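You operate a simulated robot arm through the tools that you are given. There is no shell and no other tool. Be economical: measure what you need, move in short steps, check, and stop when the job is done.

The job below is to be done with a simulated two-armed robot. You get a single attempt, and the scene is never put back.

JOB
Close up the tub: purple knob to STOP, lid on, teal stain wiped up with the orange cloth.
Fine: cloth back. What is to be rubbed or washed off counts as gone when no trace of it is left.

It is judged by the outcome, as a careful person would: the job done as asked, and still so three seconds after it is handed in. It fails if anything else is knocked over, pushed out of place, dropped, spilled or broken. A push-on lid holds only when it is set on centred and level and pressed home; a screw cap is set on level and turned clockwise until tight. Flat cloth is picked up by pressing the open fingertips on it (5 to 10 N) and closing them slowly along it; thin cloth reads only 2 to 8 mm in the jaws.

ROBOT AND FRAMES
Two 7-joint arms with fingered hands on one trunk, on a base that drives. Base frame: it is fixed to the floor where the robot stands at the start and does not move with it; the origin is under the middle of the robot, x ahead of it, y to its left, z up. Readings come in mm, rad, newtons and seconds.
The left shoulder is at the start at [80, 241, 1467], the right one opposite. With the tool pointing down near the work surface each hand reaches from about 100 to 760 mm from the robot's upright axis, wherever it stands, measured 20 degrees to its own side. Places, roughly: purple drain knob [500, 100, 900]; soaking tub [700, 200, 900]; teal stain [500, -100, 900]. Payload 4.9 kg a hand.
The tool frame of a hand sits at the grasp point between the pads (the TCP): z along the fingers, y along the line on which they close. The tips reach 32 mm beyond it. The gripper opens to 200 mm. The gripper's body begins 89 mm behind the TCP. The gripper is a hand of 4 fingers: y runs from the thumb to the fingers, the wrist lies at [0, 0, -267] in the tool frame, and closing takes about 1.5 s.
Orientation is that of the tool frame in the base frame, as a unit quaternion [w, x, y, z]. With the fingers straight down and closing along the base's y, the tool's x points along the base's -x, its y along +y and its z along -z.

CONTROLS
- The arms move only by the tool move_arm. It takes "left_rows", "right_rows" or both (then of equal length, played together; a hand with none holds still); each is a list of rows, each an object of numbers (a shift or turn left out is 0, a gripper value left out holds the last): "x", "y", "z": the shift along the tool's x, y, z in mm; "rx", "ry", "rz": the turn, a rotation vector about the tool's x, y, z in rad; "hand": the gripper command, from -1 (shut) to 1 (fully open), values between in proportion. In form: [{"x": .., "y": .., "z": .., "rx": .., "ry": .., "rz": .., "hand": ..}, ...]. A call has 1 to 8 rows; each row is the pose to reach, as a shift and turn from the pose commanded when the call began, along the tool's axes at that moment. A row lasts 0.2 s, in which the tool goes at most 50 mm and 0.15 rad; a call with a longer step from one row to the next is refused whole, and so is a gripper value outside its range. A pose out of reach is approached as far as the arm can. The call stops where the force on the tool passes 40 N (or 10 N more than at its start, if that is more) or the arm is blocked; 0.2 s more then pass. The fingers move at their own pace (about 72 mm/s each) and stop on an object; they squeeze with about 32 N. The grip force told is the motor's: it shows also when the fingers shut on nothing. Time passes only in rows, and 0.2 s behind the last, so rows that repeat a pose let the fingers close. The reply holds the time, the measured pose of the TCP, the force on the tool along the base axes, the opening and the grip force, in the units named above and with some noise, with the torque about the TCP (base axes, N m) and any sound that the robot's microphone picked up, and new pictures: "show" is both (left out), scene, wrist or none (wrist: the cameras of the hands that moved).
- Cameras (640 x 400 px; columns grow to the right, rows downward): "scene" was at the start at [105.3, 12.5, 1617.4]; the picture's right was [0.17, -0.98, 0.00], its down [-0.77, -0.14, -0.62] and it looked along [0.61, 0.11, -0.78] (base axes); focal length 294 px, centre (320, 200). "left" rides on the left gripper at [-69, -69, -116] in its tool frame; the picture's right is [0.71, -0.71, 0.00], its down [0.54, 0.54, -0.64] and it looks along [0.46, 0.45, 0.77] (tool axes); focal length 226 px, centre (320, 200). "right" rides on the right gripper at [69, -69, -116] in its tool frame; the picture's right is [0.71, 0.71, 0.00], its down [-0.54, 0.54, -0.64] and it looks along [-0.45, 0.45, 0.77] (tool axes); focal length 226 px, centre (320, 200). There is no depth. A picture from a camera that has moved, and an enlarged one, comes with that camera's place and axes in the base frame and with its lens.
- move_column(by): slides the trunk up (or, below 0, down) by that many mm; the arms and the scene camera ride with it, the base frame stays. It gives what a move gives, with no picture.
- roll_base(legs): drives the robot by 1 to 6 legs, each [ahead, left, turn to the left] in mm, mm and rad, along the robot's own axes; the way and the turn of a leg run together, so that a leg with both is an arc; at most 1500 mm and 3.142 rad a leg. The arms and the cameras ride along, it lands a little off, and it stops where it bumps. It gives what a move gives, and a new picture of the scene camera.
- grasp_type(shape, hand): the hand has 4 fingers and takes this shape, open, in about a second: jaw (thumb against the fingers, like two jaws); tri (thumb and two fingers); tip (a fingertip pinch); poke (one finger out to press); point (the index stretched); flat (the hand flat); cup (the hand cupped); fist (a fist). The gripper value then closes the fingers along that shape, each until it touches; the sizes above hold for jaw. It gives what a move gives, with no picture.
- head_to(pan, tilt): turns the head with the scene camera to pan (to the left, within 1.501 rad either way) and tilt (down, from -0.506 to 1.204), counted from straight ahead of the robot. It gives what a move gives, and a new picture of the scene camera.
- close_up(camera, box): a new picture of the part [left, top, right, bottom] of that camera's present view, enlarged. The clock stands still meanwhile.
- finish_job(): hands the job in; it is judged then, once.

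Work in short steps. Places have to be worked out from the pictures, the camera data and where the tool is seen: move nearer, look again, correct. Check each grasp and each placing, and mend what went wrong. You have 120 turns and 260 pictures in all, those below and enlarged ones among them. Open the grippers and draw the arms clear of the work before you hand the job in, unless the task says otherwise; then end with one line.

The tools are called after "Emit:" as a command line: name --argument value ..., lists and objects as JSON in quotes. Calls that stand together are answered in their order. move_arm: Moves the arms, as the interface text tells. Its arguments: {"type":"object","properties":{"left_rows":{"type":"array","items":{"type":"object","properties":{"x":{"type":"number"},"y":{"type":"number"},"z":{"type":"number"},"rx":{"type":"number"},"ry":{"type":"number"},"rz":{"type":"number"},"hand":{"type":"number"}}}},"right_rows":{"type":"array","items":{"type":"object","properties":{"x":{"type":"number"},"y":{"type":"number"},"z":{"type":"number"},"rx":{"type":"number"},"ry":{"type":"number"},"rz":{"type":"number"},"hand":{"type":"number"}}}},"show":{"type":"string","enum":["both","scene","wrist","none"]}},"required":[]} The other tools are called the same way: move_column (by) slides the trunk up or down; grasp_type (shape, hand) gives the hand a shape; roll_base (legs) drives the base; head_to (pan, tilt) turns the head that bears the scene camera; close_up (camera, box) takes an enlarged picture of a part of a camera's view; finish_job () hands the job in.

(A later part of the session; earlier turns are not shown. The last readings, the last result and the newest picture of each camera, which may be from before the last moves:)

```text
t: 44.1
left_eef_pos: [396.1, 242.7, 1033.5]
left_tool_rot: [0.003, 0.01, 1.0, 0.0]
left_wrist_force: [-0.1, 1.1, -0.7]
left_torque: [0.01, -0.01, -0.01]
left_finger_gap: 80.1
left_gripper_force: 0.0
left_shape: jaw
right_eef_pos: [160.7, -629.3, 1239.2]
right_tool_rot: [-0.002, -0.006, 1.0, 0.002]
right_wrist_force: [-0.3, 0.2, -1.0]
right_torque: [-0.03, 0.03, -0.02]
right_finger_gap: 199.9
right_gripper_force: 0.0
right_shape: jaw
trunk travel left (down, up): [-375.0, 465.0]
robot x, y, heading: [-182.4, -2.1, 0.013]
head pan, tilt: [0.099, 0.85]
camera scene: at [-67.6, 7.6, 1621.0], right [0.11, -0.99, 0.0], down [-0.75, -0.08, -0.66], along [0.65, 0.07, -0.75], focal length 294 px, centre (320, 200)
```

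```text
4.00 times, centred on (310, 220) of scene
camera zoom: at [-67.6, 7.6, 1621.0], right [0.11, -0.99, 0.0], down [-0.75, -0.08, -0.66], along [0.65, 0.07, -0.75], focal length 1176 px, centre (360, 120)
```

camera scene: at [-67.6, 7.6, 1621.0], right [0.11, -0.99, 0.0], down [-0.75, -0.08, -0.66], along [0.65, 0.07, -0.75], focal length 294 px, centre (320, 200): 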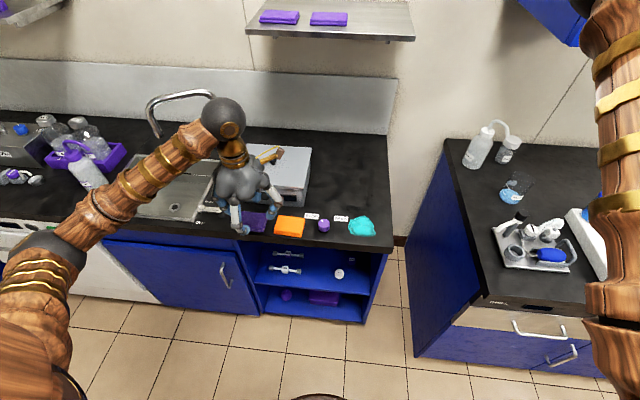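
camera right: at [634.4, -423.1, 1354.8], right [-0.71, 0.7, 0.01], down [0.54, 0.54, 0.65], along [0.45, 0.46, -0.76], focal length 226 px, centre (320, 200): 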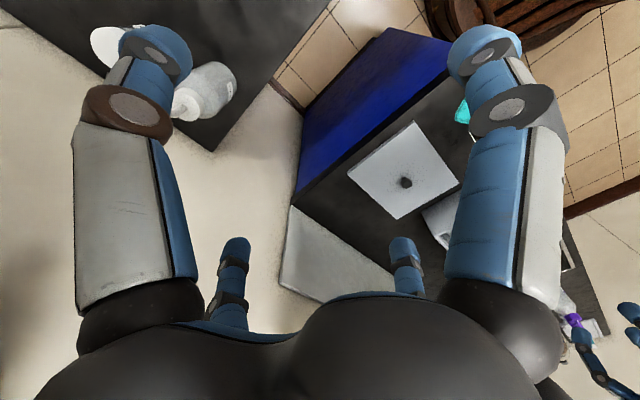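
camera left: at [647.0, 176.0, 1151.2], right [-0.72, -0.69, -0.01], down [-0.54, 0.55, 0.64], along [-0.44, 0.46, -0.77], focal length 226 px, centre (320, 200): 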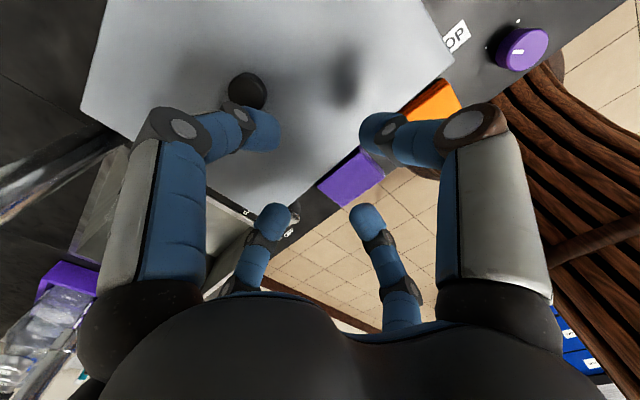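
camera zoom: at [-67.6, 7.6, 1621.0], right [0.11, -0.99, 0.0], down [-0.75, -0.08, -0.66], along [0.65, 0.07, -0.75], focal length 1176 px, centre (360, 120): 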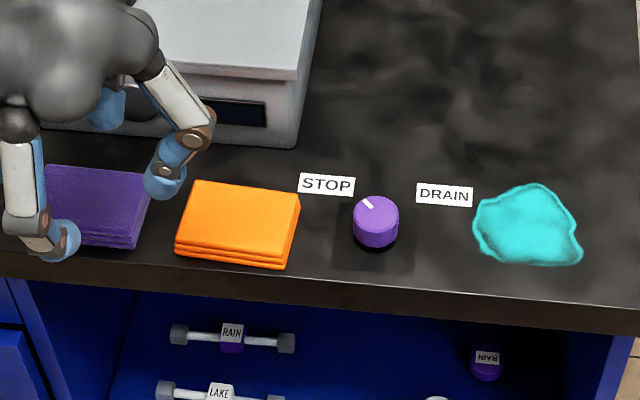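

Now place the hand above the orange cloth (centre ≈ (471,163), top ≈876) with a wrist view.

Emit:
move_arm --left_rows '[{"x": -25, "y": -27}, {"x": -50, "y": -54}, {"x": -75, "y": -80}, {"x": -75, "y": -80, "z": 35}, {"x": -75, "y": -80, "z": 60}, {"x": -75, "y": -80, "z": 60}]' --show "wrist"

Emit:
close_up --camera "scene" --box '[230, 170, 390, 250]'

```text
t: 45.5
left_eef_pos: [468.4, 161.2, 974.3]
left_tool_rot: [0.004, 0.01, 1.0, 0.0]
left_wrist_force: [0.0, 0.0, 0.7]
left_torque: [-0.04, -0.04, 0.02]
left_finger_gap: 79.8
left_gripper_force: 0.1
left_shape: jaw
right_eef_pos: [158.2, -630.2, 1238.6]
right_tool_rot: [-0.001, -0.006, 1.0, 0.002]
right_wrist_force: [-0.2, 0.0, -0.7]
right_torque: [-0.03, -0.03, -0.02]
right_finger_gap: 200.1
right_gripper_force: 0.0
right_shape: jaw
trunk travel left (down, up): [-375.0, 465.0]
robot x, y, heading: [-175.7, -0.2, 0.014]
head pan, tilt: [0.099, 0.85]
camera left: at [534.5, 90.2, 1090.6], right [-0.72, -0.69, -0.01], down [-0.54, 0.55, 0.64], along [-0.44, 0.47, -0.77], focal length 226 px, centre (320, 200)
```

left: 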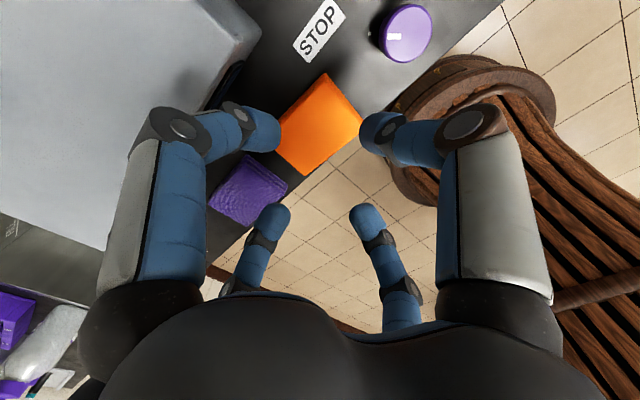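

```text
4.00 times, centred on (310, 210) of scene
camera zoom: at [-70.9, 7.1, 1621.3], right [0.11, -0.99, 0.0], down [-0.75, -0.08, -0.66], along [0.66, 0.07, -0.75], focal length 1176 px, centre (360, 160)
```

zoom: 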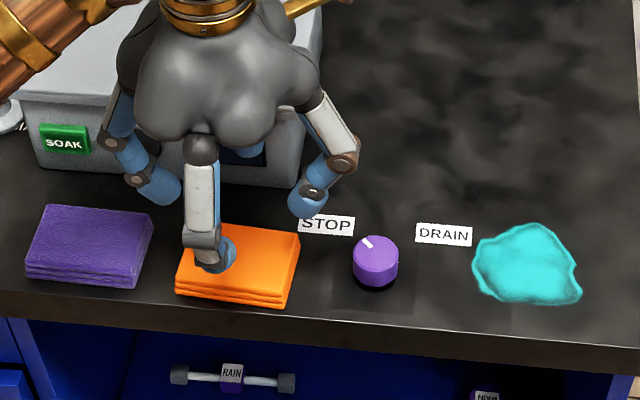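

Cloth spans x 444–504, y 119–206, centre (474,162). I'll shift over it, narrow the fingers to about 50 mm, and descend to just above.

Emit:
move_arm --left_rows '[{"x": -6, "y": 1, "z": 20, "hand": -0.5}, {"x": -6, "y": 1, "z": 40}, {"x": -6, "y": 1, "z": 55}, {"x": -6, "y": 1, "z": 58}, {"x": -6, "y": 1, "z": 61}, {"x": -6, "y": 1, "z": 61}]'

```text
t: 46.9
left_eef_pos: [474.5, 162.2, 913.4]
left_tool_rot: [0.004, 0.011, 1.0, 0.0]
left_wrist_force: [-2.1, 0.2, -0.1]
left_torque: [0.01, -0.05, 0.02]
left_finger_gap: 50.1
left_gripper_force: 0.1
left_shape: jaw
right_eef_pos: [158.4, -630.0, 1240.4]
right_tool_rot: [-0.001, -0.006, 1.0, 0.002]
right_wrist_force: [0.5, 0.2, 0.9]
right_torque: [0.01, -0.02, 0.01]
right_finger_gap: 199.8
right_gripper_force: 0.0
right_shape: jaw
trunk travel left (down, up): [-375.0, 465.0]
robot x, y, heading: [-178.1, 1.8, 0.013]
head pan, tilt: [0.099, 0.85]
heard: snap
camera scene: at [-70.6, 7.6, 1621.3], right [0.11, -0.99, 0.0], down [-0.75, -0.08, -0.66], along [0.66, 0.07, -0.75], focal length 294 px, centre (320, 200)
camera left: at [541.3, 91.7, 1030.0], right [-0.72, -0.69, -0.01], down [-0.54, 0.55, 0.64], along [-0.44, 0.46, -0.77], focal length 226 px, centre (320, 200)
```

scene: 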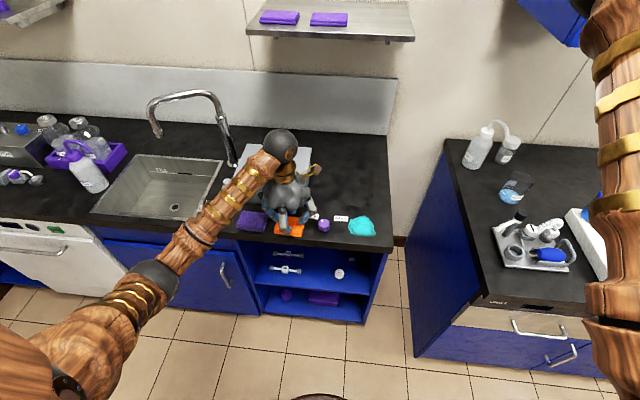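
left: 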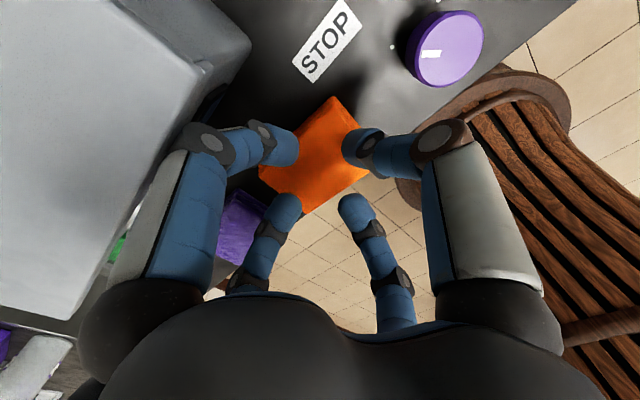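

An unexpected "snap" was heard; I need to look at the lid and tub closely.

Emit:
close_up --camera "scene" --box '[210, 130, 330, 230]'

Emit:
close_up --camera "left" --box '[60, 0, 360, 240]'

Emit:
close_up --camera "scene" --box '[260, 190, 390, 250]'

```text
4.00 times, centred on (270, 180) of scene
camera zoom: at [-70.6, 7.6, 1621.3], right [0.11, -0.99, 0.0], down [-0.75, -0.08, -0.66], along [0.66, 0.07, -0.75], focal length 1176 px, centre (520, 280)
```

zoom: 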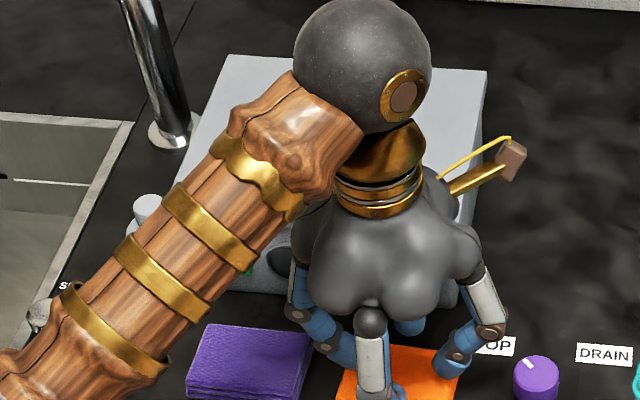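

```text
1.67 times, centred on (210, 120) of left
camera zoom: at [541.3, 91.7, 1030.0], right [-0.72, -0.69, -0.01], down [-0.54, 0.55, 0.64], along [-0.44, 0.46, -0.77], focal length 377 px, centre (503, 333)
```

zoom: 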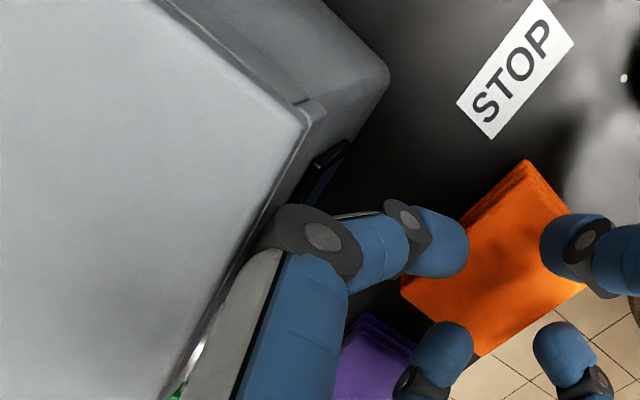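

```text
4.92 times, centred on (325, 220) of scene
camera zoom: at [-70.6, 7.6, 1621.3], right [0.11, -0.99, 0.0], down [-0.75, -0.08, -0.66], along [0.66, 0.07, -0.75], focal length 1448 px, centre (295, 102)
```

zoom: 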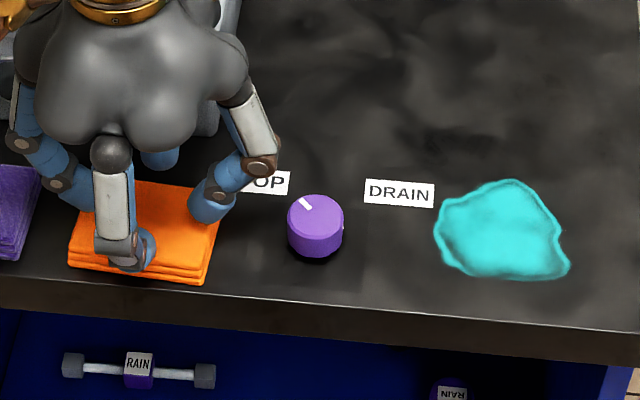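

The hand's forward finger seems to have pressed against the lid's front. I'll back off toward me, then up, and inspect the lid.

Emit:
move_arm --left_rows '[{"x": 15, "z": -3}, {"x": 40, "z": -10}, {"x": 70, "z": -40}, {"x": 100, "z": -80}, {"x": 120, "y": 30, "z": -120}, {"x": 130, "y": 60, "z": -150}, {"x": 130, "y": 60, "z": -150}]' --show "wrist"

Emit:
close_up --camera "scene" --box '[210, 120, 330, 230]'

```text
refused: row 5 steps farther than a row can; nothing moved
```

```text
3.64 times, centred on (270, 175) of scene
camera zoom: at [-70.6, 7.6, 1621.3], right [0.11, -0.99, 0.0], down [-0.75, -0.08, -0.66], along [0.66, 0.07, -0.75], focal length 1069 px, centre (502, 291)
```

zoom: 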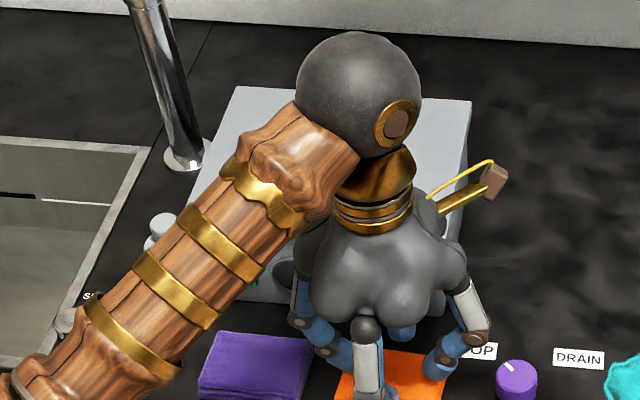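

Retrying the retreat with smaller steps.

Emit:
move_arm --left_rows '[{"x": 15, "z": -3}, {"x": 40, "z": -10}, {"x": 70, "z": -40}, {"x": 95, "z": -75}, {"x": 105, "y": 20, "z": -110}, {"x": 110, "y": 50, "z": -140}, {"x": 110, "y": 60, "z": -150}]' --show "wrist"

Emit:
close_up --camera "scene" --box '[210, 120, 330, 230]'

```text
t: 48.5
left_eef_pos: [365.1, 223.5, 1063.3]
left_tool_rot: [0.004, 0.01, 1.0, 0.002]
left_wrist_force: [0.7, 0.6, -0.2]
left_torque: [0.0, 0.02, -0.01]
left_finger_gap: 50.3
left_gripper_force: 0.0
left_shape: jaw
right_eef_pos: [159.0, -630.4, 1239.6]
right_tool_rot: [-0.001, -0.006, 1.0, 0.002]
right_wrist_force: [-0.3, 0.0, 1.0]
right_torque: [0.02, 0.02, -0.01]
right_finger_gap: 200.1
right_gripper_force: 0.0
right_shape: jaw
trunk travel left (down, up): [-375.0, 465.0]
robot x, y, heading: [-178.5, -0.4, 0.009]
head pan, tilt: [0.099, 0.85]
heard: snap
camera left: at [431.1, 154.0, 1179.5], right [-0.72, -0.69, -0.01], down [-0.54, 0.55, 0.64], along [-0.44, 0.47, -0.77], focal length 226 px, centre (320, 200)
```

left: 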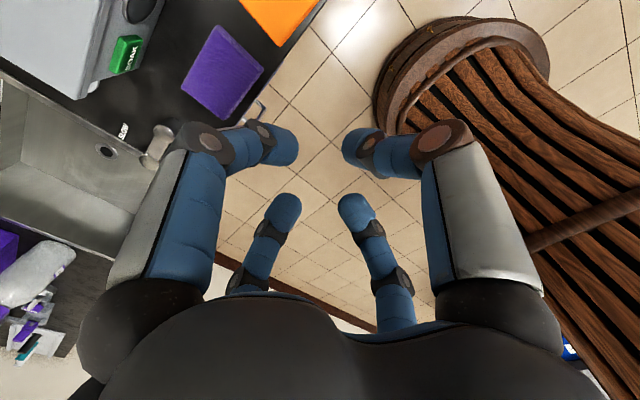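

```text
3.64 times, centred on (270, 175) of scene
camera zoom: at [-70.5, 7.3, 1621.3], right [0.11, -0.99, 0.0], down [-0.75, -0.08, -0.66], along [0.66, 0.07, -0.75], focal length 1069 px, centre (502, 291)
```

zoom: 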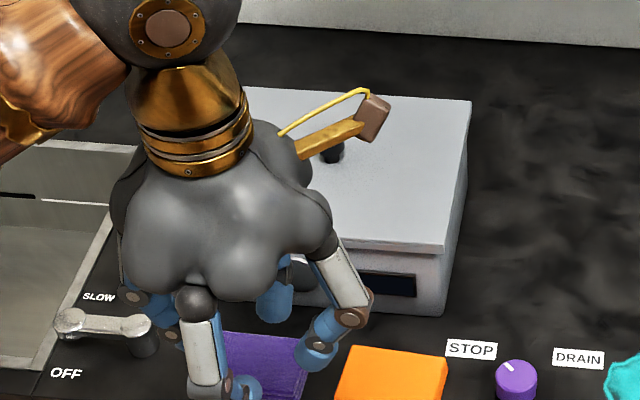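

I'll move the hand clear to the left to see the lid fully.

Emit:
move_arm --left_rows '[{"y": 40, "z": -20}, {"y": 80, "z": -40}, {"y": 120, "z": -60, "x": 10}, {"y": 160, "z": -80, "x": 20}, {"y": 200, "z": -90, "x": 20}, {"y": 230, "z": -100, "x": 20}]' --show "none"

Emit:
close_up --camera "scene" --box '[220, 130, 400, 250]'

Emit:
close_up --camera "scene" --box '[225, 140, 320, 215]'

```text
t: 49.9
left_eef_pos: [347.3, 456.9, 1164.3]
left_tool_rot: [0.005, 0.012, 1.0, 0.0]
left_wrist_force: [0.6, 0.1, 0.5]
left_torque: [-0.03, 0.02, 0.01]
left_finger_gap: 50.2
left_gripper_force: 0.1
left_shape: jaw
right_eef_pos: [157.9, -629.2, 1239.5]
right_tool_rot: [-0.001, -0.006, 1.0, 0.002]
right_wrist_force: [-0.6, 0.2, -0.2]
right_torque: [0.0, 0.0, 0.02]
right_finger_gap: 200.2
right_gripper_force: 0.1
right_shape: jaw
trunk travel left (down, up): [-375.0, 465.0]
robot x, y, heading: [-178.2, -0.1, 0.005]
head pan, tilt: [0.099, 0.85]
```

```text
3.33 times, centred on (310, 190) of scene
camera zoom: at [-71.0, 8.2, 1621.3], right [0.11, -0.99, 0.0], down [-0.75, -0.08, -0.66], along [0.66, 0.07, -0.75], focal length 980 px, centre (353, 233)
```

zoom: 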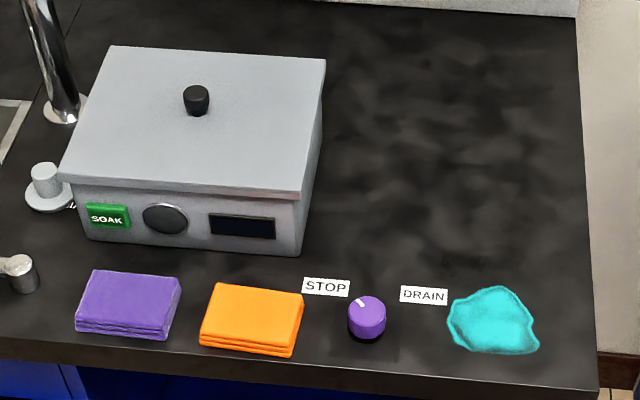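

```text
5.33 times, centred on (272, 178) of scene
camera zoom: at [-71.0, 8.2, 1621.3], right [0.11, -0.99, 0.0], down [-0.75, -0.08, -0.66], along [0.66, 0.07, -0.75], focal length 1568 px, centre (573, 320)
```

zoom: 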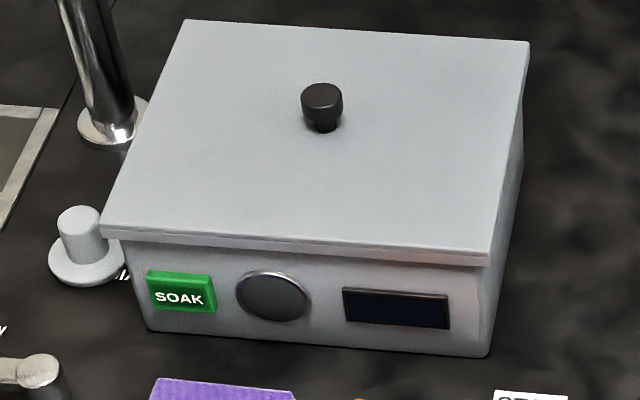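

The lid looks on and level, though I'll press it again at the end to be sure. For the cloth I'll turn the hand 45° and grasp it nearer its front edge so no finger points at the lid.

Emit:
move_arm --left_rows '[{"y": -40, "rz": 0.1}, {"y": -80, "rz": 0.2}, {"y": -120, "rz": 0.3}, {"y": -160, "rz": 0.4}, {"y": -200, "rz": 0.5}, {"y": -240, "rz": 0.6}, {"y": -270, "rz": 0.7, "x": -20}, {"y": -290, "x": -50, "rz": 0.77, "z": 20}]' --show "none"

```text
t: 51.7
left_eef_pos: [393.6, 163.8, 1142.2]
left_tool_rot: [0.004, 0.387, 0.922, 0.003]
left_wrist_force: [0.8, 0.1, 0.5]
left_torque: [0.02, 0.03, 0.0]
left_finger_gap: 49.9
left_gripper_force: 0.2
left_shape: jaw
right_eef_pos: [160.0, -630.8, 1238.2]
right_tool_rot: [-0.002, -0.006, 1.0, 0.003]
right_wrist_force: [0.0, -0.6, -0.2]
right_torque: [0.01, 0.07, 0.04]
right_finger_gap: 200.1
right_gripper_force: 0.2
right_shape: jaw
trunk travel left (down, up): [-375.0, 465.0]
robot x, y, heading: [-181.0, -1.6, 0.013]
head pan, tilt: [0.099, 0.85]
```

Now above-and-down to (462,162), TCP z≈925.

Emit:
move_arm --left_rows '[{"x": -20, "y": 19, "z": 30}, {"x": -40, "y": 38, "z": 60}, {"x": -48, "y": 46, "z": 100}, {"x": -48, "y": 46, "z": 145}, {"x": -48, "y": 46, "z": 185}, {"x": -48, "y": 46, "z": 210}, {"x": -48, "y": 46, "z": 217}, {"x": -48, "y": 46, "z": 217}]' --show "wrist"

Emit:
close_up --camera "scene" --box '[230, 170, 350, 245]'

```text
t: 53.5
left_eef_pos: [459.9, 162.7, 925.8]
left_tool_rot: [0.004, 0.386, 0.923, 0.001]
left_wrist_force: [-0.5, 0.0, -0.3]
left_torque: [0.02, 0.01, 0.03]
left_finger_gap: 49.7
left_gripper_force: 0.1
left_shape: jaw
right_eef_pos: [158.5, -629.3, 1239.1]
right_tool_rot: [-0.002, -0.006, 1.0, 0.002]
right_wrist_force: [-0.8, -0.5, 0.2]
right_torque: [-0.03, -0.03, -0.01]
right_finger_gap: 200.1
right_gripper_force: 0.1
right_shape: jaw
trunk travel left (down, up): [-375.0, 465.0]
robot x, y, heading: [-179.0, -2.5, 0.01]
head pan, tilt: [0.099, 0.85]
camera left: at [458.5, 64.9, 1041.3], right [-1.0, 0.01, -0.01], down [0.0, 0.77, 0.64], along [0.01, 0.64, -0.77], focal length 226 px, centre (320, 200)
```

left: 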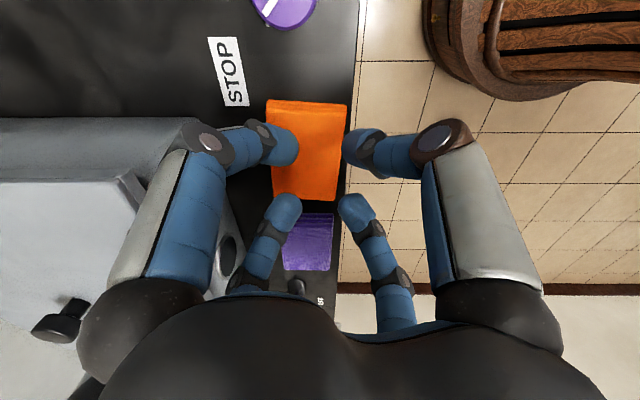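

```text
5.33 times, centred on (290, 208) of scene
camera zoom: at [-70.4, 7.5, 1621.3], right [0.11, -0.99, 0.0], down [-0.75, -0.08, -0.66], along [0.66, 0.07, -0.75], focal length 1568 px, centre (480, 160)
```

zoom: 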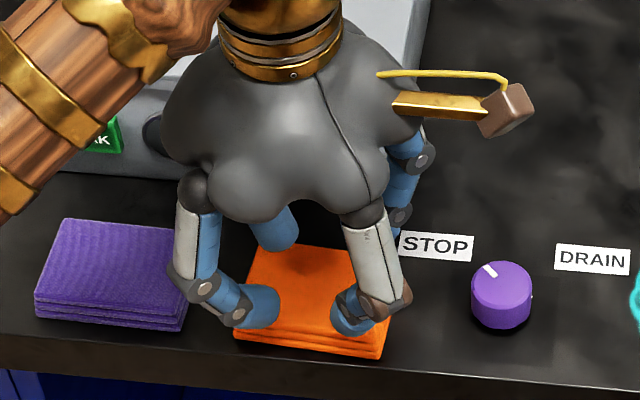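

The hand is well over the cloth and clear of the lid. Creeping down to contact.

Emit:
move_arm --left_rows '[{"z": 6}, {"z": 10}, {"z": 13}, {"z": 15}, {"z": 16}]' --show "none"

```text
t: 54.7
left_eef_pos: [461.6, 163.1, 911.4]
left_tool_rot: [0.003, 0.386, 0.923, 0.002]
left_wrist_force: [0.3, 0.2, 0.6]
left_torque: [-0.02, 0.03, 0.01]
left_finger_gap: 50.1
left_gripper_force: 0.0
left_shape: jaw
right_eef_pos: [158.7, -629.1, 1240.3]
right_tool_rot: [-0.001, -0.006, 1.0, 0.001]
right_wrist_force: [0.0, -1.0, 0.3]
right_torque: [0.03, -0.01, -0.01]
right_finger_gap: 199.7
right_gripper_force: 0.0
right_shape: jaw
trunk travel left (down, up): [-375.0, 465.0]
robot x, y, heading: [-182.4, -2.5, 0.012]
head pan, tilt: [0.099, 0.85]
```

Emit:
move_arm --left_rows '[{"z": 2}, {"z": 4}, {"z": 5}, {"z": 6}]' --show "none"

```text
t: 55.7
left_eef_pos: [461.1, 163.9, 905.0]
left_tool_rot: [0.005, 0.386, 0.923, 0.002]
left_wrist_force: [-0.8, 0.6, 1.2]
left_torque: [0.0, 0.01, -0.02]
left_finger_gap: 50.5
left_gripper_force: 0.0
left_shape: jaw
right_eef_pos: [158.9, -629.4, 1239.0]
right_tool_rot: [-0.001, -0.006, 1.0, 0.002]
right_wrist_force: [-0.4, 0.0, -0.3]
right_torque: [0.0, 0.0, 0.01]
right_finger_gap: 200.2
right_gripper_force: 0.0
right_shape: jaw
trunk travel left (down, up): [-375.0, 465.0]
robot x, y, heading: [-179.1, 2.0, 0.009]
head pan, tilt: [0.099, 0.85]
```

No contact yet; continuing down in small steps.

Emit:
move_arm --left_rows '[{"z": 2}, {"z": 3}, {"z": 4}, {"z": 4}]' --show "wrist"

Emit:
close_up --camera "scene" --box '[250, 200, 320, 245]'

```text
t: 56.7
left_eef_pos: [461.4, 163.1, 899.7]
left_tool_rot: [0.004, 0.385, 0.923, 0.001]
left_wrist_force: [0.4, -0.9, 3.6]
left_torque: [-0.05, 0.04, 0.03]
left_finger_gap: 24.1
left_gripper_force: 32.4
left_shape: jaw
right_eef_pos: [159.0, -629.9, 1238.3]
right_tool_rot: [-0.001, -0.006, 1.0, 0.002]
right_wrist_force: [0.2, -0.2, 0.2]
right_torque: [0.0, 0.0, 0.0]
right_finger_gap: 200.0
right_gripper_force: 0.0
right_shape: jaw
trunk travel left (down, up): [-375.0, 465.0]
robot x, y, heading: [-179.0, 0.5, 0.007]
head pan, tilt: [0.099, 0.85]
camera left: at [460.3, 65.5, 1015.4], right [-1.0, 0.01, -0.01], down [0.0, 0.77, 0.64], along [0.01, 0.64, -0.77], focal length 226 px, centre (320, 200)
```

left: 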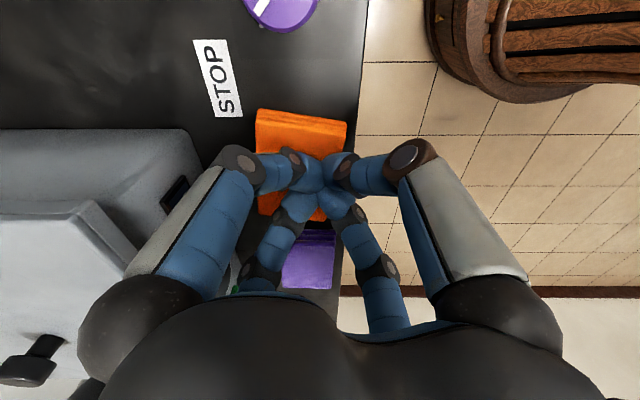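

```text
8.89 times, centred on (285, 222) of scene
camera zoom: at [-69.8, 7.6, 1621.0], right [0.11, -0.99, 0.0], down [-0.75, -0.08, -0.66], along [0.66, 0.07, -0.75], focal length 2614 px, centre (631, 0)
```

zoom: 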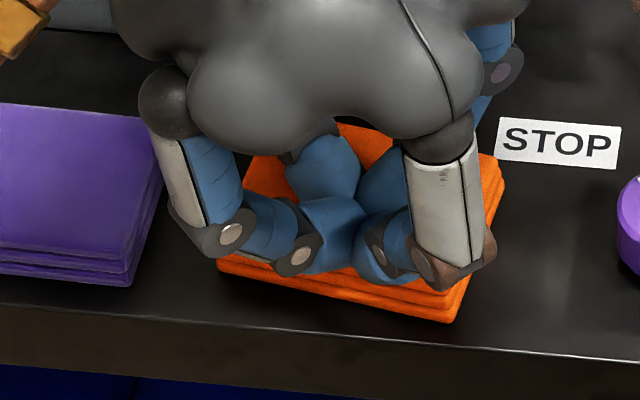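

The fingers have closed on the cloth (24 mm, 32 N). I'll lift 40 mm and see whether the cloth comes along.

Emit:
move_arm --left_rows '[{"z": 0, "hand": -1}, {"z": -10}, {"z": -20}, {"z": -30}, {"z": -40}, {"z": -40}]' --show "wrist"

Emit:
close_up --camera "scene" --box '[240, 190, 320, 245]'

```text
t: 58.1
left_eef_pos: [461.6, 162.7, 940.2]
left_tool_rot: [0.004, 0.385, 0.923, 0.002]
left_wrist_force: [-0.4, 0.0, -1.3]
left_torque: [0.02, 0.01, 0.0]
left_finger_gap: 22.4
left_gripper_force: 32.0
left_shape: jaw
right_eef_pos: [159.1, -629.6, 1238.6]
right_tool_rot: [-0.001, -0.006, 1.0, 0.001]
right_wrist_force: [0.0, -1.0, -0.2]
right_torque: [0.03, 0.01, 0.03]
right_finger_gap: 199.9
right_gripper_force: 0.1
right_shape: jaw
trunk travel left (down, up): [-375.0, 465.0]
robot x, y, heading: [-178.8, -1.7, 0.008]
head pan, tilt: [0.099, 0.85]
camera left: at [459.2, 65.3, 1056.0], right [-1.0, 0.01, -0.01], down [0.0, 0.77, 0.64], along [0.01, 0.64, -0.77], focal length 226 px, centre (320, 200)
```

left: 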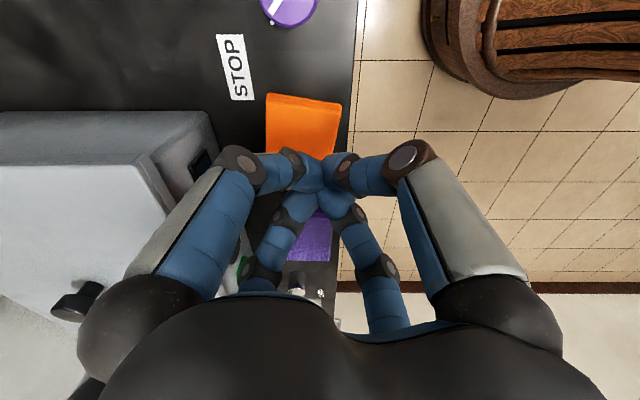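

```text
7.27 times, centred on (280, 218) of scene
camera zoom: at [-70.5, 7.5, 1621.3], right [0.11, -0.99, 0.0], down [-0.75, -0.08, -0.66], along [0.66, 0.07, -0.75], focal length 2139 px, centre (611, 73)
```

zoom: 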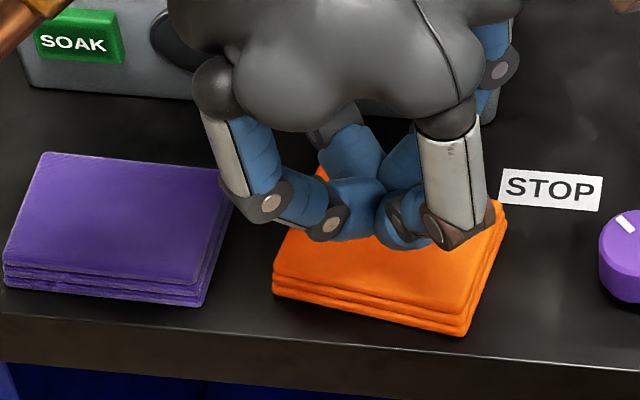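

The cloth wasn't caught; the four fingertips met above it. I'll try the fingertip-pinch shape instead and look at how the fingers stand.

Emit:
grasp_type --shape "tip" --hand "left"

Emit:
move_arm --left_rows '[{"z": -20}, {"z": -20, "hand": 0}, {"z": -20}, {"z": -20}, {"z": -20}]' --show "wrist"

Emit:
close_up --camera "scene" --box '[230, 160, 340, 245]'

```text
t: 59.0
left_eef_pos: [460.8, 163.2, 939.4]
left_tool_rot: [0.004, 0.385, 0.923, 0.002]
left_wrist_force: [0.7, 0.5, -0.1]
left_torque: [0.01, -0.01, -0.02]
left_finger_gap: 199.8
left_gripper_force: 0.1
left_shape: tip
right_eef_pos: [158.0, -628.3, 1239.3]
right_tool_rot: [0.0, -0.007, 1.0, 0.002]
right_wrist_force: [-0.7, 0.1, -0.3]
right_torque: [0.03, 0.0, -0.02]
right_finger_gap: 200.0
right_gripper_force: 0.0
right_shape: jaw
trunk travel left (down, up): [-375.0, 465.0]
robot x, y, heading: [-178.7, -3.3, 0.01]
head pan, tilt: [0.099, 0.85]
```

```text
t: 60.2
left_eef_pos: [461.9, 162.0, 960.7]
left_tool_rot: [0.004, 0.385, 0.923, 0.002]
left_wrist_force: [0.3, -0.3, -0.5]
left_torque: [-0.04, 0.03, 0.02]
left_finger_gap: 100.4
left_gripper_force: 0.0
left_shape: tip
right_eef_pos: [158.4, -628.1, 1239.4]
right_tool_rot: [-0.002, -0.006, 1.0, 0.001]
right_wrist_force: [-0.7, -0.2, 0.2]
right_torque: [0.0, -0.01, 0.02]
right_finger_gap: 200.2
right_gripper_force: 0.0
right_shape: jaw
trunk travel left (down, up): [-375.0, 465.0]
robot x, y, heading: [-178.0, -3.1, 0.008]
head pan, tilt: [0.099, 0.85]
camera left: at [459.4, 65.3, 1077.1], right [-1.0, 0.01, -0.01], down [0.0, 0.77, 0.64], along [0.01, 0.64, -0.77], focal length 226 px, centre (320, 200)
```

left: 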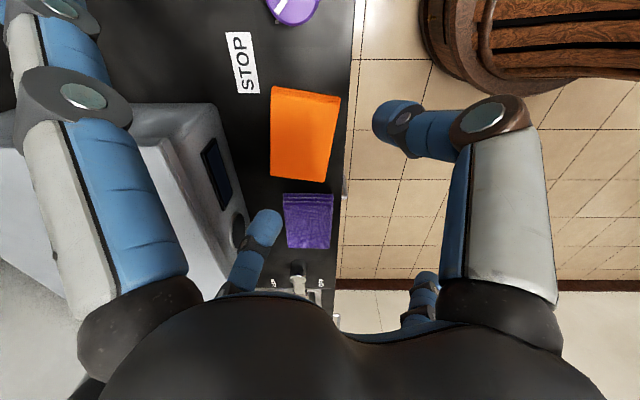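

```text
4.71 times, centred on (285, 202) of scene
camera zoom: at [-70.4, 7.5, 1621.3], right [0.11, -0.99, 0.0], down [-0.75, -0.08, -0.66], along [0.66, 0.07, -0.75], focal length 1384 px, centre (485, 188)
```

zoom: 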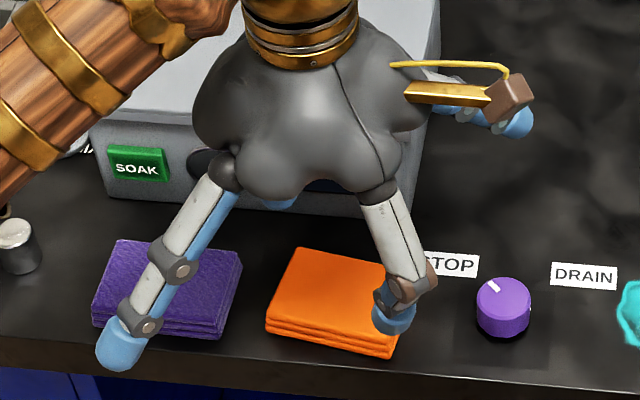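

In tip shape two fingers splay out awkwardly near the neighbours. I'll go back to jaw shape at a safe height and retry with a firmer press before closing.

Emit:
move_arm --left_rows '[{"z": -30}, {"z": -60}, {"z": -60}]' --show "none"

Emit:
grasp_type --shape "jaw" --hand "left"

Emit:
move_arm --left_rows '[{"z": 0, "hand": -0.4}, {"z": 0, "hand": -0.4}, {"z": 30, "hand": -0.4}, {"z": 60, "hand": -0.4}, {"z": 80, "hand": -0.4}, {"z": 95, "hand": -0.4}, {"z": 110, "hand": -0.4}, {"z": 113, "hand": -0.4}]' --show "wrist"

Emit:
close_up --camera "scene" --box '[230, 170, 340, 245]'

```text
t: 61.0
left_eef_pos: [461.5, 162.8, 1019.9]
left_tool_rot: [0.004, 0.385, 0.923, 0.003]
left_wrist_force: [-0.3, 0.7, 0.5]
left_torque: [0.0, -0.04, 0.01]
left_finger_gap: 100.3
left_gripper_force: 0.1
left_shape: tip
right_eef_pos: [158.3, -629.6, 1238.7]
right_tool_rot: [-0.002, -0.006, 1.0, 0.002]
right_wrist_force: [-0.1, 0.0, 0.4]
right_torque: [-0.02, 0.02, 0.0]
right_finger_gap: 199.9
right_gripper_force: 0.0
right_shape: jaw
trunk travel left (down, up): [-375.0, 465.0]
robot x, y, heading: [-182.7, -2.3, 0.011]
head pan, tilt: [0.099, 0.85]
```

```text
t: 61.9
left_eef_pos: [460.6, 163.5, 1020.1]
left_tool_rot: [0.004, 0.385, 0.923, 0.002]
left_wrist_force: [0.8, 0.3, -0.1]
left_torque: [-0.04, 0.0, -0.01]
left_finger_gap: 200.0
left_gripper_force: 0.0
left_shape: jaw
right_eef_pos: [158.5, -629.7, 1239.3]
right_tool_rot: [-0.001, -0.005, 1.0, 0.002]
right_wrist_force: [0.0, -0.7, 0.2]
right_torque: [0.02, 0.03, -0.03]
right_finger_gap: 200.2
right_gripper_force: 0.1
right_shape: jaw
trunk travel left (down, up): [-375.0, 465.0]
robot x, y, heading: [-178.7, 0.9, 0.008]
head pan, tilt: [0.099, 0.85]
```

```text
t: 63.7
left_eef_pos: [462.2, 163.0, 907.8]
left_tool_rot: [0.004, 0.385, 0.923, 0.001]
left_wrist_force: [-0.3, 0.1, -0.3]
left_torque: [0.0, -0.02, 0.02]
left_finger_gap: 60.4
left_gripper_force: 0.0
left_shape: jaw
right_eef_pos: [157.7, -629.6, 1239.6]
right_tool_rot: [-0.001, -0.006, 1.0, 0.002]
right_wrist_force: [0.2, -0.3, 0.0]
right_torque: [-0.01, 0.0, 0.02]
right_finger_gap: 199.8
right_gripper_force: 0.0
right_shape: jaw
trunk travel left (down, up): [-375.0, 465.0]
robot x, y, heading: [-177.0, -5.4, 0.01]
head pan, tilt: [0.099, 0.85]
camera left: at [459.5, 65.5, 1023.2], right [-1.0, 0.01, -0.01], down [0.0, 0.77, 0.64], along [0.01, 0.64, -0.77], focal length 226 px, centre (320, 200)
```

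left: 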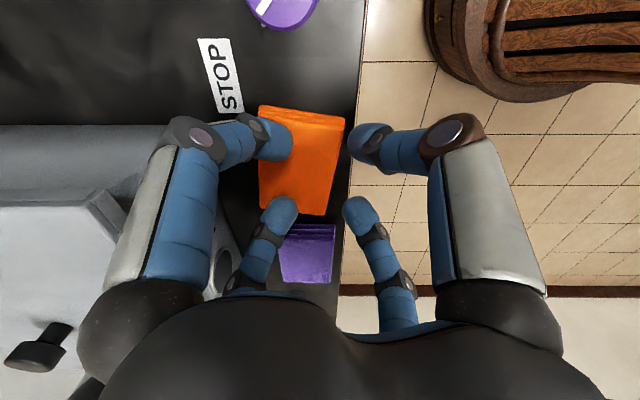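

```text
5.33 times, centred on (285, 208) of scene
camera zoom: at [-70.5, 7.6, 1621.3], right [0.11, -0.99, 0.0], down [-0.75, -0.08, -0.66], along [0.66, 0.07, -0.75], focal length 1568 px, centre (507, 160)
```

zoom: 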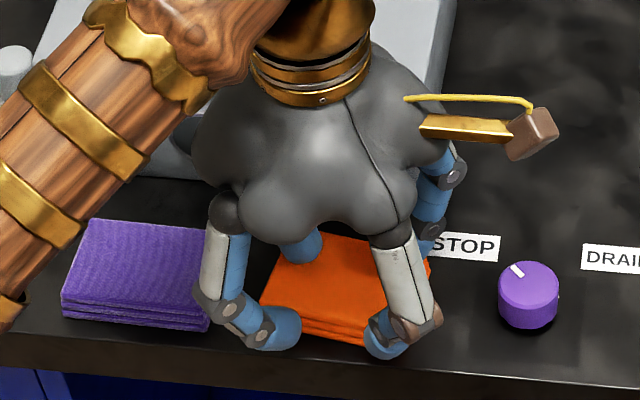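

The front fingers hang over the cloth's front edge. I'll shift 7 mm forward, narrow to 50 mm, and press.

Emit:
move_arm --left_rows '[{"x": -3, "y": 3, "hand": -0.5}, {"x": -5, "y": 5, "z": 3, "hand": -0.5}, {"x": -5, "y": 5, "z": 6, "hand": -0.5}, {"x": -5, "y": 5, "z": 8, "hand": -0.5}, {"x": -5, "y": 5, "z": 9, "hand": -0.5}]' --show "none"

```text
t: 64.9
left_eef_pos: [468.8, 162.0, 898.9]
left_tool_rot: [0.003, 0.386, 0.923, 0.003]
left_wrist_force: [-3.4, -1.9, 11.0]
left_torque: [-0.11, 0.23, -0.01]
left_finger_gap: 27.6
left_gripper_force: 31.6
left_shape: jaw
right_eef_pos: [158.1, -629.4, 1238.5]
right_tool_rot: [-0.002, -0.006, 1.0, 0.002]
right_wrist_force: [0.3, 0.1, 0.6]
right_torque: [0.0, 0.05, 0.01]
right_finger_gap: 200.0
right_gripper_force: 0.2
right_shape: jaw
trunk travel left (down, up): [-375.0, 465.0]
robot x, y, heading: [-181.3, 1.1, 0.014]
head pan, tilt: [0.099, 0.85]
```

Contact at 11 N. Now closing slowly while holding the pressure.

Emit:
move_arm --left_rows '[{"hand": -0.6}, {"hand": -0.7}, {"hand": -0.75}, {"hand": -0.8}, {"hand": -0.85}, {"hand": -0.9}, {"hand": -0.95}, {"hand": -1}]' --show "wrist"

Emit:
close_up --camera "scene" --box '[250, 195, 330, 245]'

```text
t: 66.7
left_eef_pos: [468.7, 162.3, 900.7]
left_tool_rot: [0.005, 0.386, 0.923, 0.003]
left_wrist_force: [-1.0, -1.4, 16.6]
left_torque: [-0.03, 0.1, 0.0]
left_finger_gap: 18.2
left_gripper_force: 32.0
left_shape: jaw
right_eef_pos: [157.4, -630.5, 1238.9]
right_tool_rot: [-0.001, -0.006, 1.0, 0.002]
right_wrist_force: [-0.8, 0.3, -1.0]
right_torque: [-0.02, -0.04, 0.0]
right_finger_gap: 199.7
right_gripper_force: 0.0
right_shape: jaw
trunk travel left (down, up): [-375.0, 465.0]
robot x, y, heading: [-176.2, 2.1, 0.006]
head pan, tilt: [0.099, 0.85]
camera left: at [465.9, 64.6, 1015.6], right [-1.0, 0.01, -0.01], down [0.0, 0.77, 0.64], along [0.01, 0.64, -0.77], focal length 226 px, centre (320, 200)
```

left: 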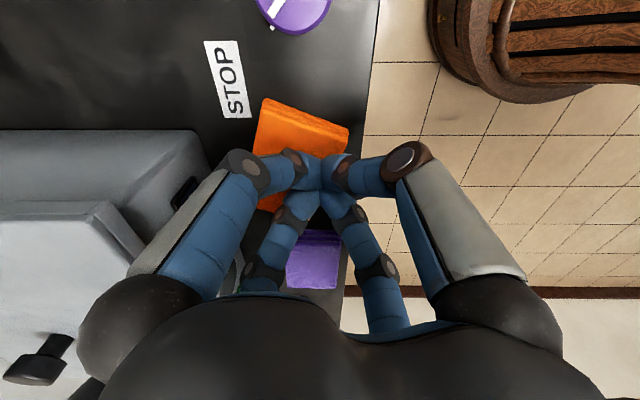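

```text
8.00 times, centred on (290, 220) of scene
camera zoom: at [-72.4, 6.9, 1621.5], right [0.11, -0.99, 0.0], down [-0.75, -0.08, -0.66], along [0.66, 0.07, -0.75], focal length 2353 px, centre (560, 40)
```

zoom: 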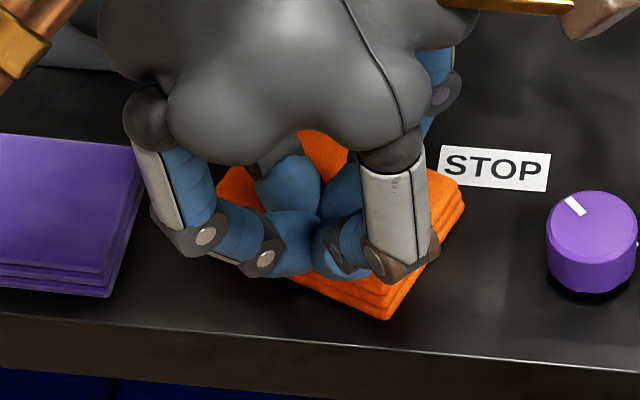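

The cloth turned a bit with the closing fingers. Lift test.

Emit:
move_arm --left_rows '[{"z": -10}, {"z": -25}, {"z": -40}, {"z": -40}]' --show "wrist"

Emit:
close_up --camera "scene" --box '[230, 180, 330, 245]'

```text
t: 67.7
left_eef_pos: [469.9, 163.7, 938.8]
left_tool_rot: [0.003, 0.386, 0.923, 0.002]
left_wrist_force: [-0.8, 0.3, 0.0]
left_torque: [0.0, -0.05, -0.01]
left_finger_gap: 18.1
left_gripper_force: 31.6
left_shape: jaw
right_eef_pos: [158.7, -630.3, 1239.9]
right_tool_rot: [-0.002, -0.007, 1.0, 0.001]
right_wrist_force: [0.2, 0.3, -0.6]
right_torque: [-0.01, 0.01, 0.0]
right_finger_gap: 200.1
right_gripper_force: 0.0
right_shape: jaw
trunk travel left (down, up): [-375.0, 465.0]
robot x, y, heading: [-180.6, 1.8, 0.015]
head pan, tilt: [0.099, 0.85]
camera left: at [467.4, 66.0, 1054.0], right [-1.0, 0.01, -0.01], down [0.0, 0.77, 0.64], along [0.01, 0.64, -0.77], focal length 226 px, centre (320, 200)
```

left: 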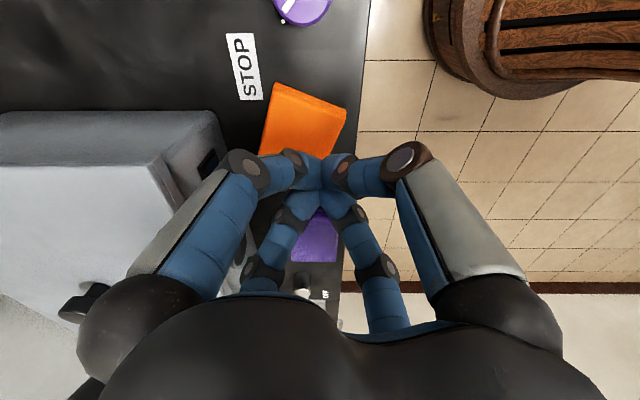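

```text
6.15 times, centred on (280, 212) of scene
camera zoom: at [-70.2, 7.5, 1621.2], right [0.11, -0.99, 0.0], down [-0.75, -0.08, -0.66], along [0.66, 0.07, -0.75], focal length 1810 px, centre (566, 123)
```

zoom: 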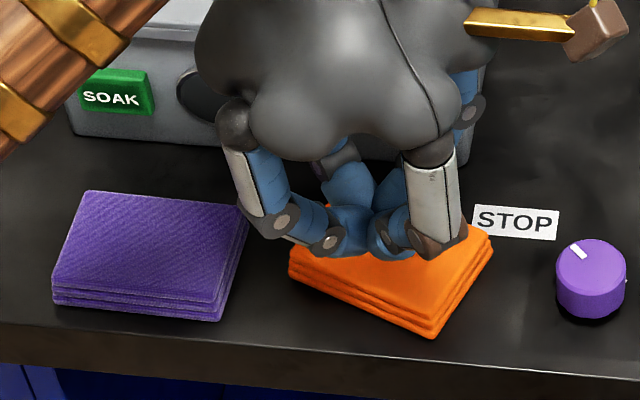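

The cloth behaves like a firm folded block (≈86×59×15 mm), so it should be gripped by its sides. There isn't finger room next to the lid, so I'll first press on its middle with the closed fingertips and drag it about 40 mm toward me, straightening it.

Emit:
move_arm --left_rows '[{"x": -8.4, "y": 8.6, "hand": -1}, {"x": -8.4, "y": 8.6, "z": 15}, {"x": -8.4, "y": 8.6, "z": 30}, {"x": -8.4, "y": 8.6, "z": 36}, {"x": -8.4, "y": 8.6, "z": 39}, {"x": -8.4, "y": 8.6, "z": 40}]' --show "none"

```text
t: 69.1
left_eef_pos: [481.0, 162.7, 900.8]
left_tool_rot: [0.005, 0.385, 0.923, 0.003]
left_wrist_force: [0.9, -0.4, 15.4]
left_torque: [-0.04, 0.01, 0.01]
left_finger_gap: 18.0
left_gripper_force: 31.9
left_shape: jaw
right_eef_pos: [157.4, -630.1, 1238.9]
right_tool_rot: [-0.001, -0.006, 1.0, 0.002]
right_wrist_force: [0.0, -1.1, -0.1]
right_torque: [-0.02, 0.02, 0.03]
right_finger_gap: 200.1
right_gripper_force: 0.1
right_shape: jaw
trunk travel left (down, up): [-375.0, 465.0]
robot x, y, heading: [-178.9, 1.1, 0.015]
head pan, tilt: [0.099, 0.85]
```

15 N on the cloth. Dragging 38 mm toward me while turning 0.33 rad counter-clockwise.

Emit:
move_arm --left_rows '[{"x": 4, "y": -4, "rz": -0.05}, {"x": 9, "y": -9, "rz": -0.11}, {"x": 14, "y": -14, "rz": -0.17}, {"x": 19, "y": -19, "rz": -0.23}, {"x": 23, "y": -23, "rz": -0.29}, {"x": 26.6, "y": -27, "rz": -0.33}, {"x": 26.6, "y": -27, "rz": -0.33}]' --show "wrist"

Emit:
close_up --camera "scene" --box '[230, 180, 330, 245]'

```text
t: 70.7
left_eef_pos: [440.7, 162.8, 898.7]
left_tool_rot: [0.003, 0.228, 0.974, 0.001]
left_wrist_force: [-0.7, 1.9, 7.2]
left_torque: [0.06, -0.07, -0.01]
left_finger_gap: 17.7
left_gripper_force: 32.0
left_shape: jaw
right_eef_pos: [157.3, -629.5, 1239.5]
right_tool_rot: [-0.001, -0.006, 1.0, 0.001]
right_wrist_force: [0.6, -0.1, 0.0]
right_torque: [0.03, 0.01, 0.04]
right_finger_gap: 199.8
right_gripper_force: 0.0
right_shape: jaw
trunk travel left (down, up): [-375.0, 465.0]
robot x, y, heading: [-179.6, 0.2, 0.008]
head pan, tilt: [0.099, 0.85]
camera left: at [471.5, 69.9, 1014.1], right [-0.95, -0.32, -0.01], down [-0.25, 0.73, 0.64], along [-0.2, 0.61, -0.77], focal length 226 px, centre (320, 200)
```

left: 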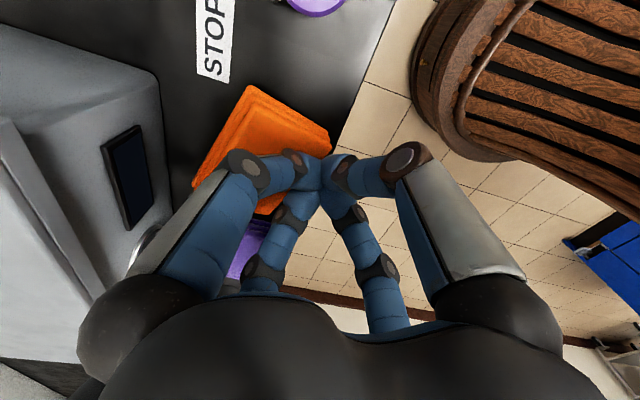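

```text
6.15 times, centred on (280, 212) of scene
camera zoom: at [-71.7, 7.6, 1621.2], right [0.11, -0.99, 0.0], down [-0.75, -0.08, -0.66], along [0.66, 0.07, -0.75], focal length 1810 px, centre (566, 123)
```

zoom: 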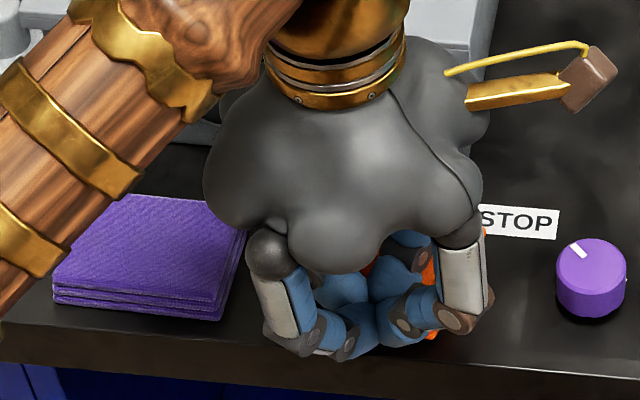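

The fingertips slid over the cloth. Lifting to see where it is.

Emit:
move_arm --left_rows '[{"z": -20}, {"z": -50}, {"z": -80, "x": 20}, {"z": -110, "x": 50}, {"z": -140, "x": 80}]' --show "none"

Emit:
close_up --camera "scene" --box '[230, 180, 330, 245]'

Emit:
grasp_type --shape "tri" --hand "left"

Emit:
close_up --camera "scene" --box '[220, 130, 360, 250]'

```text
t: 71.9
left_eef_pos: [370.3, 200.8, 1037.3]
left_tool_rot: [0.004, 0.229, 0.973, 0.002]
left_wrist_force: [-0.8, -0.4, 0.6]
left_torque: [-0.01, 0.0, -0.03]
left_finger_gap: 17.9
left_gripper_force: 32.3
left_shape: jaw
right_eef_pos: [157.4, -629.3, 1239.8]
right_tool_rot: [0.0, -0.006, 1.0, 0.002]
right_wrist_force: [0.0, 1.4, 0.5]
right_torque: [0.01, -0.09, 0.0]
right_finger_gap: 199.9
right_gripper_force: 0.0
right_shape: jaw
trunk travel left (down, up): [-375.0, 465.0]
robot x, y, heading: [-179.4, 1.8, 0.01]
head pan, tilt: [0.099, 0.85]
```

```text
6.15 times, centred on (280, 212) of scene
camera zoom: at [-72.0, 8.1, 1621.3], right [0.11, -0.99, 0.0], down [-0.75, -0.08, -0.66], along [0.66, 0.07, -0.75], focal length 1810 px, centre (566, 123)
```

zoom: 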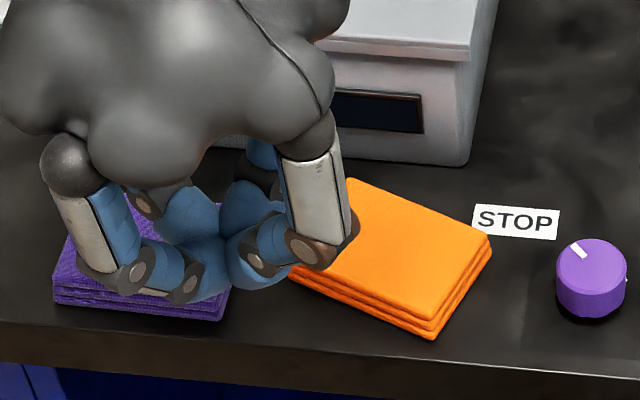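

```text
t: 72.8
left_eef_pos: [371.9, 201.5, 1037.2]
left_tool_rot: [0.004, 0.228, 0.974, 0.002]
left_wrist_force: [0.3, 0.0, -0.4]
left_torque: [0.06, 0.01, 0.01]
left_finger_gap: 199.7
left_gripper_force: 0.0
left_shape: tri
right_eef_pos: [159.5, -630.4, 1239.7]
right_tool_rot: [-0.002, -0.006, 1.0, 0.002]
right_wrist_force: [0.3, -0.9, -0.1]
right_torque: [0.01, 0.0, 0.01]
right_finger_gap: 199.9
right_gripper_force: 0.1
right_shape: jaw
trunk travel left (down, up): [-375.0, 465.0]
robot x, y, heading: [-177.3, -1.4, 0.015]
head pan, tilt: [0.099, 0.85]
```

```text
3.33 times, centred on (290, 190) of scene
camera zoom: at [-70.1, 7.5, 1621.3], right [0.11, -0.99, 0.0], down [-0.75, -0.08, -0.66], along [0.66, 0.07, -0.75], focal length 980 px, centre (420, 233)
```

zoom: 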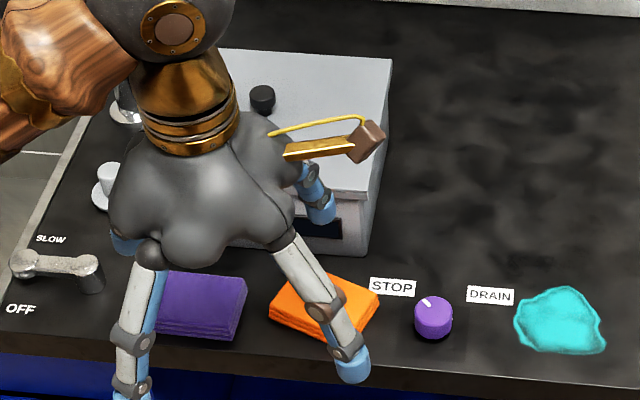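

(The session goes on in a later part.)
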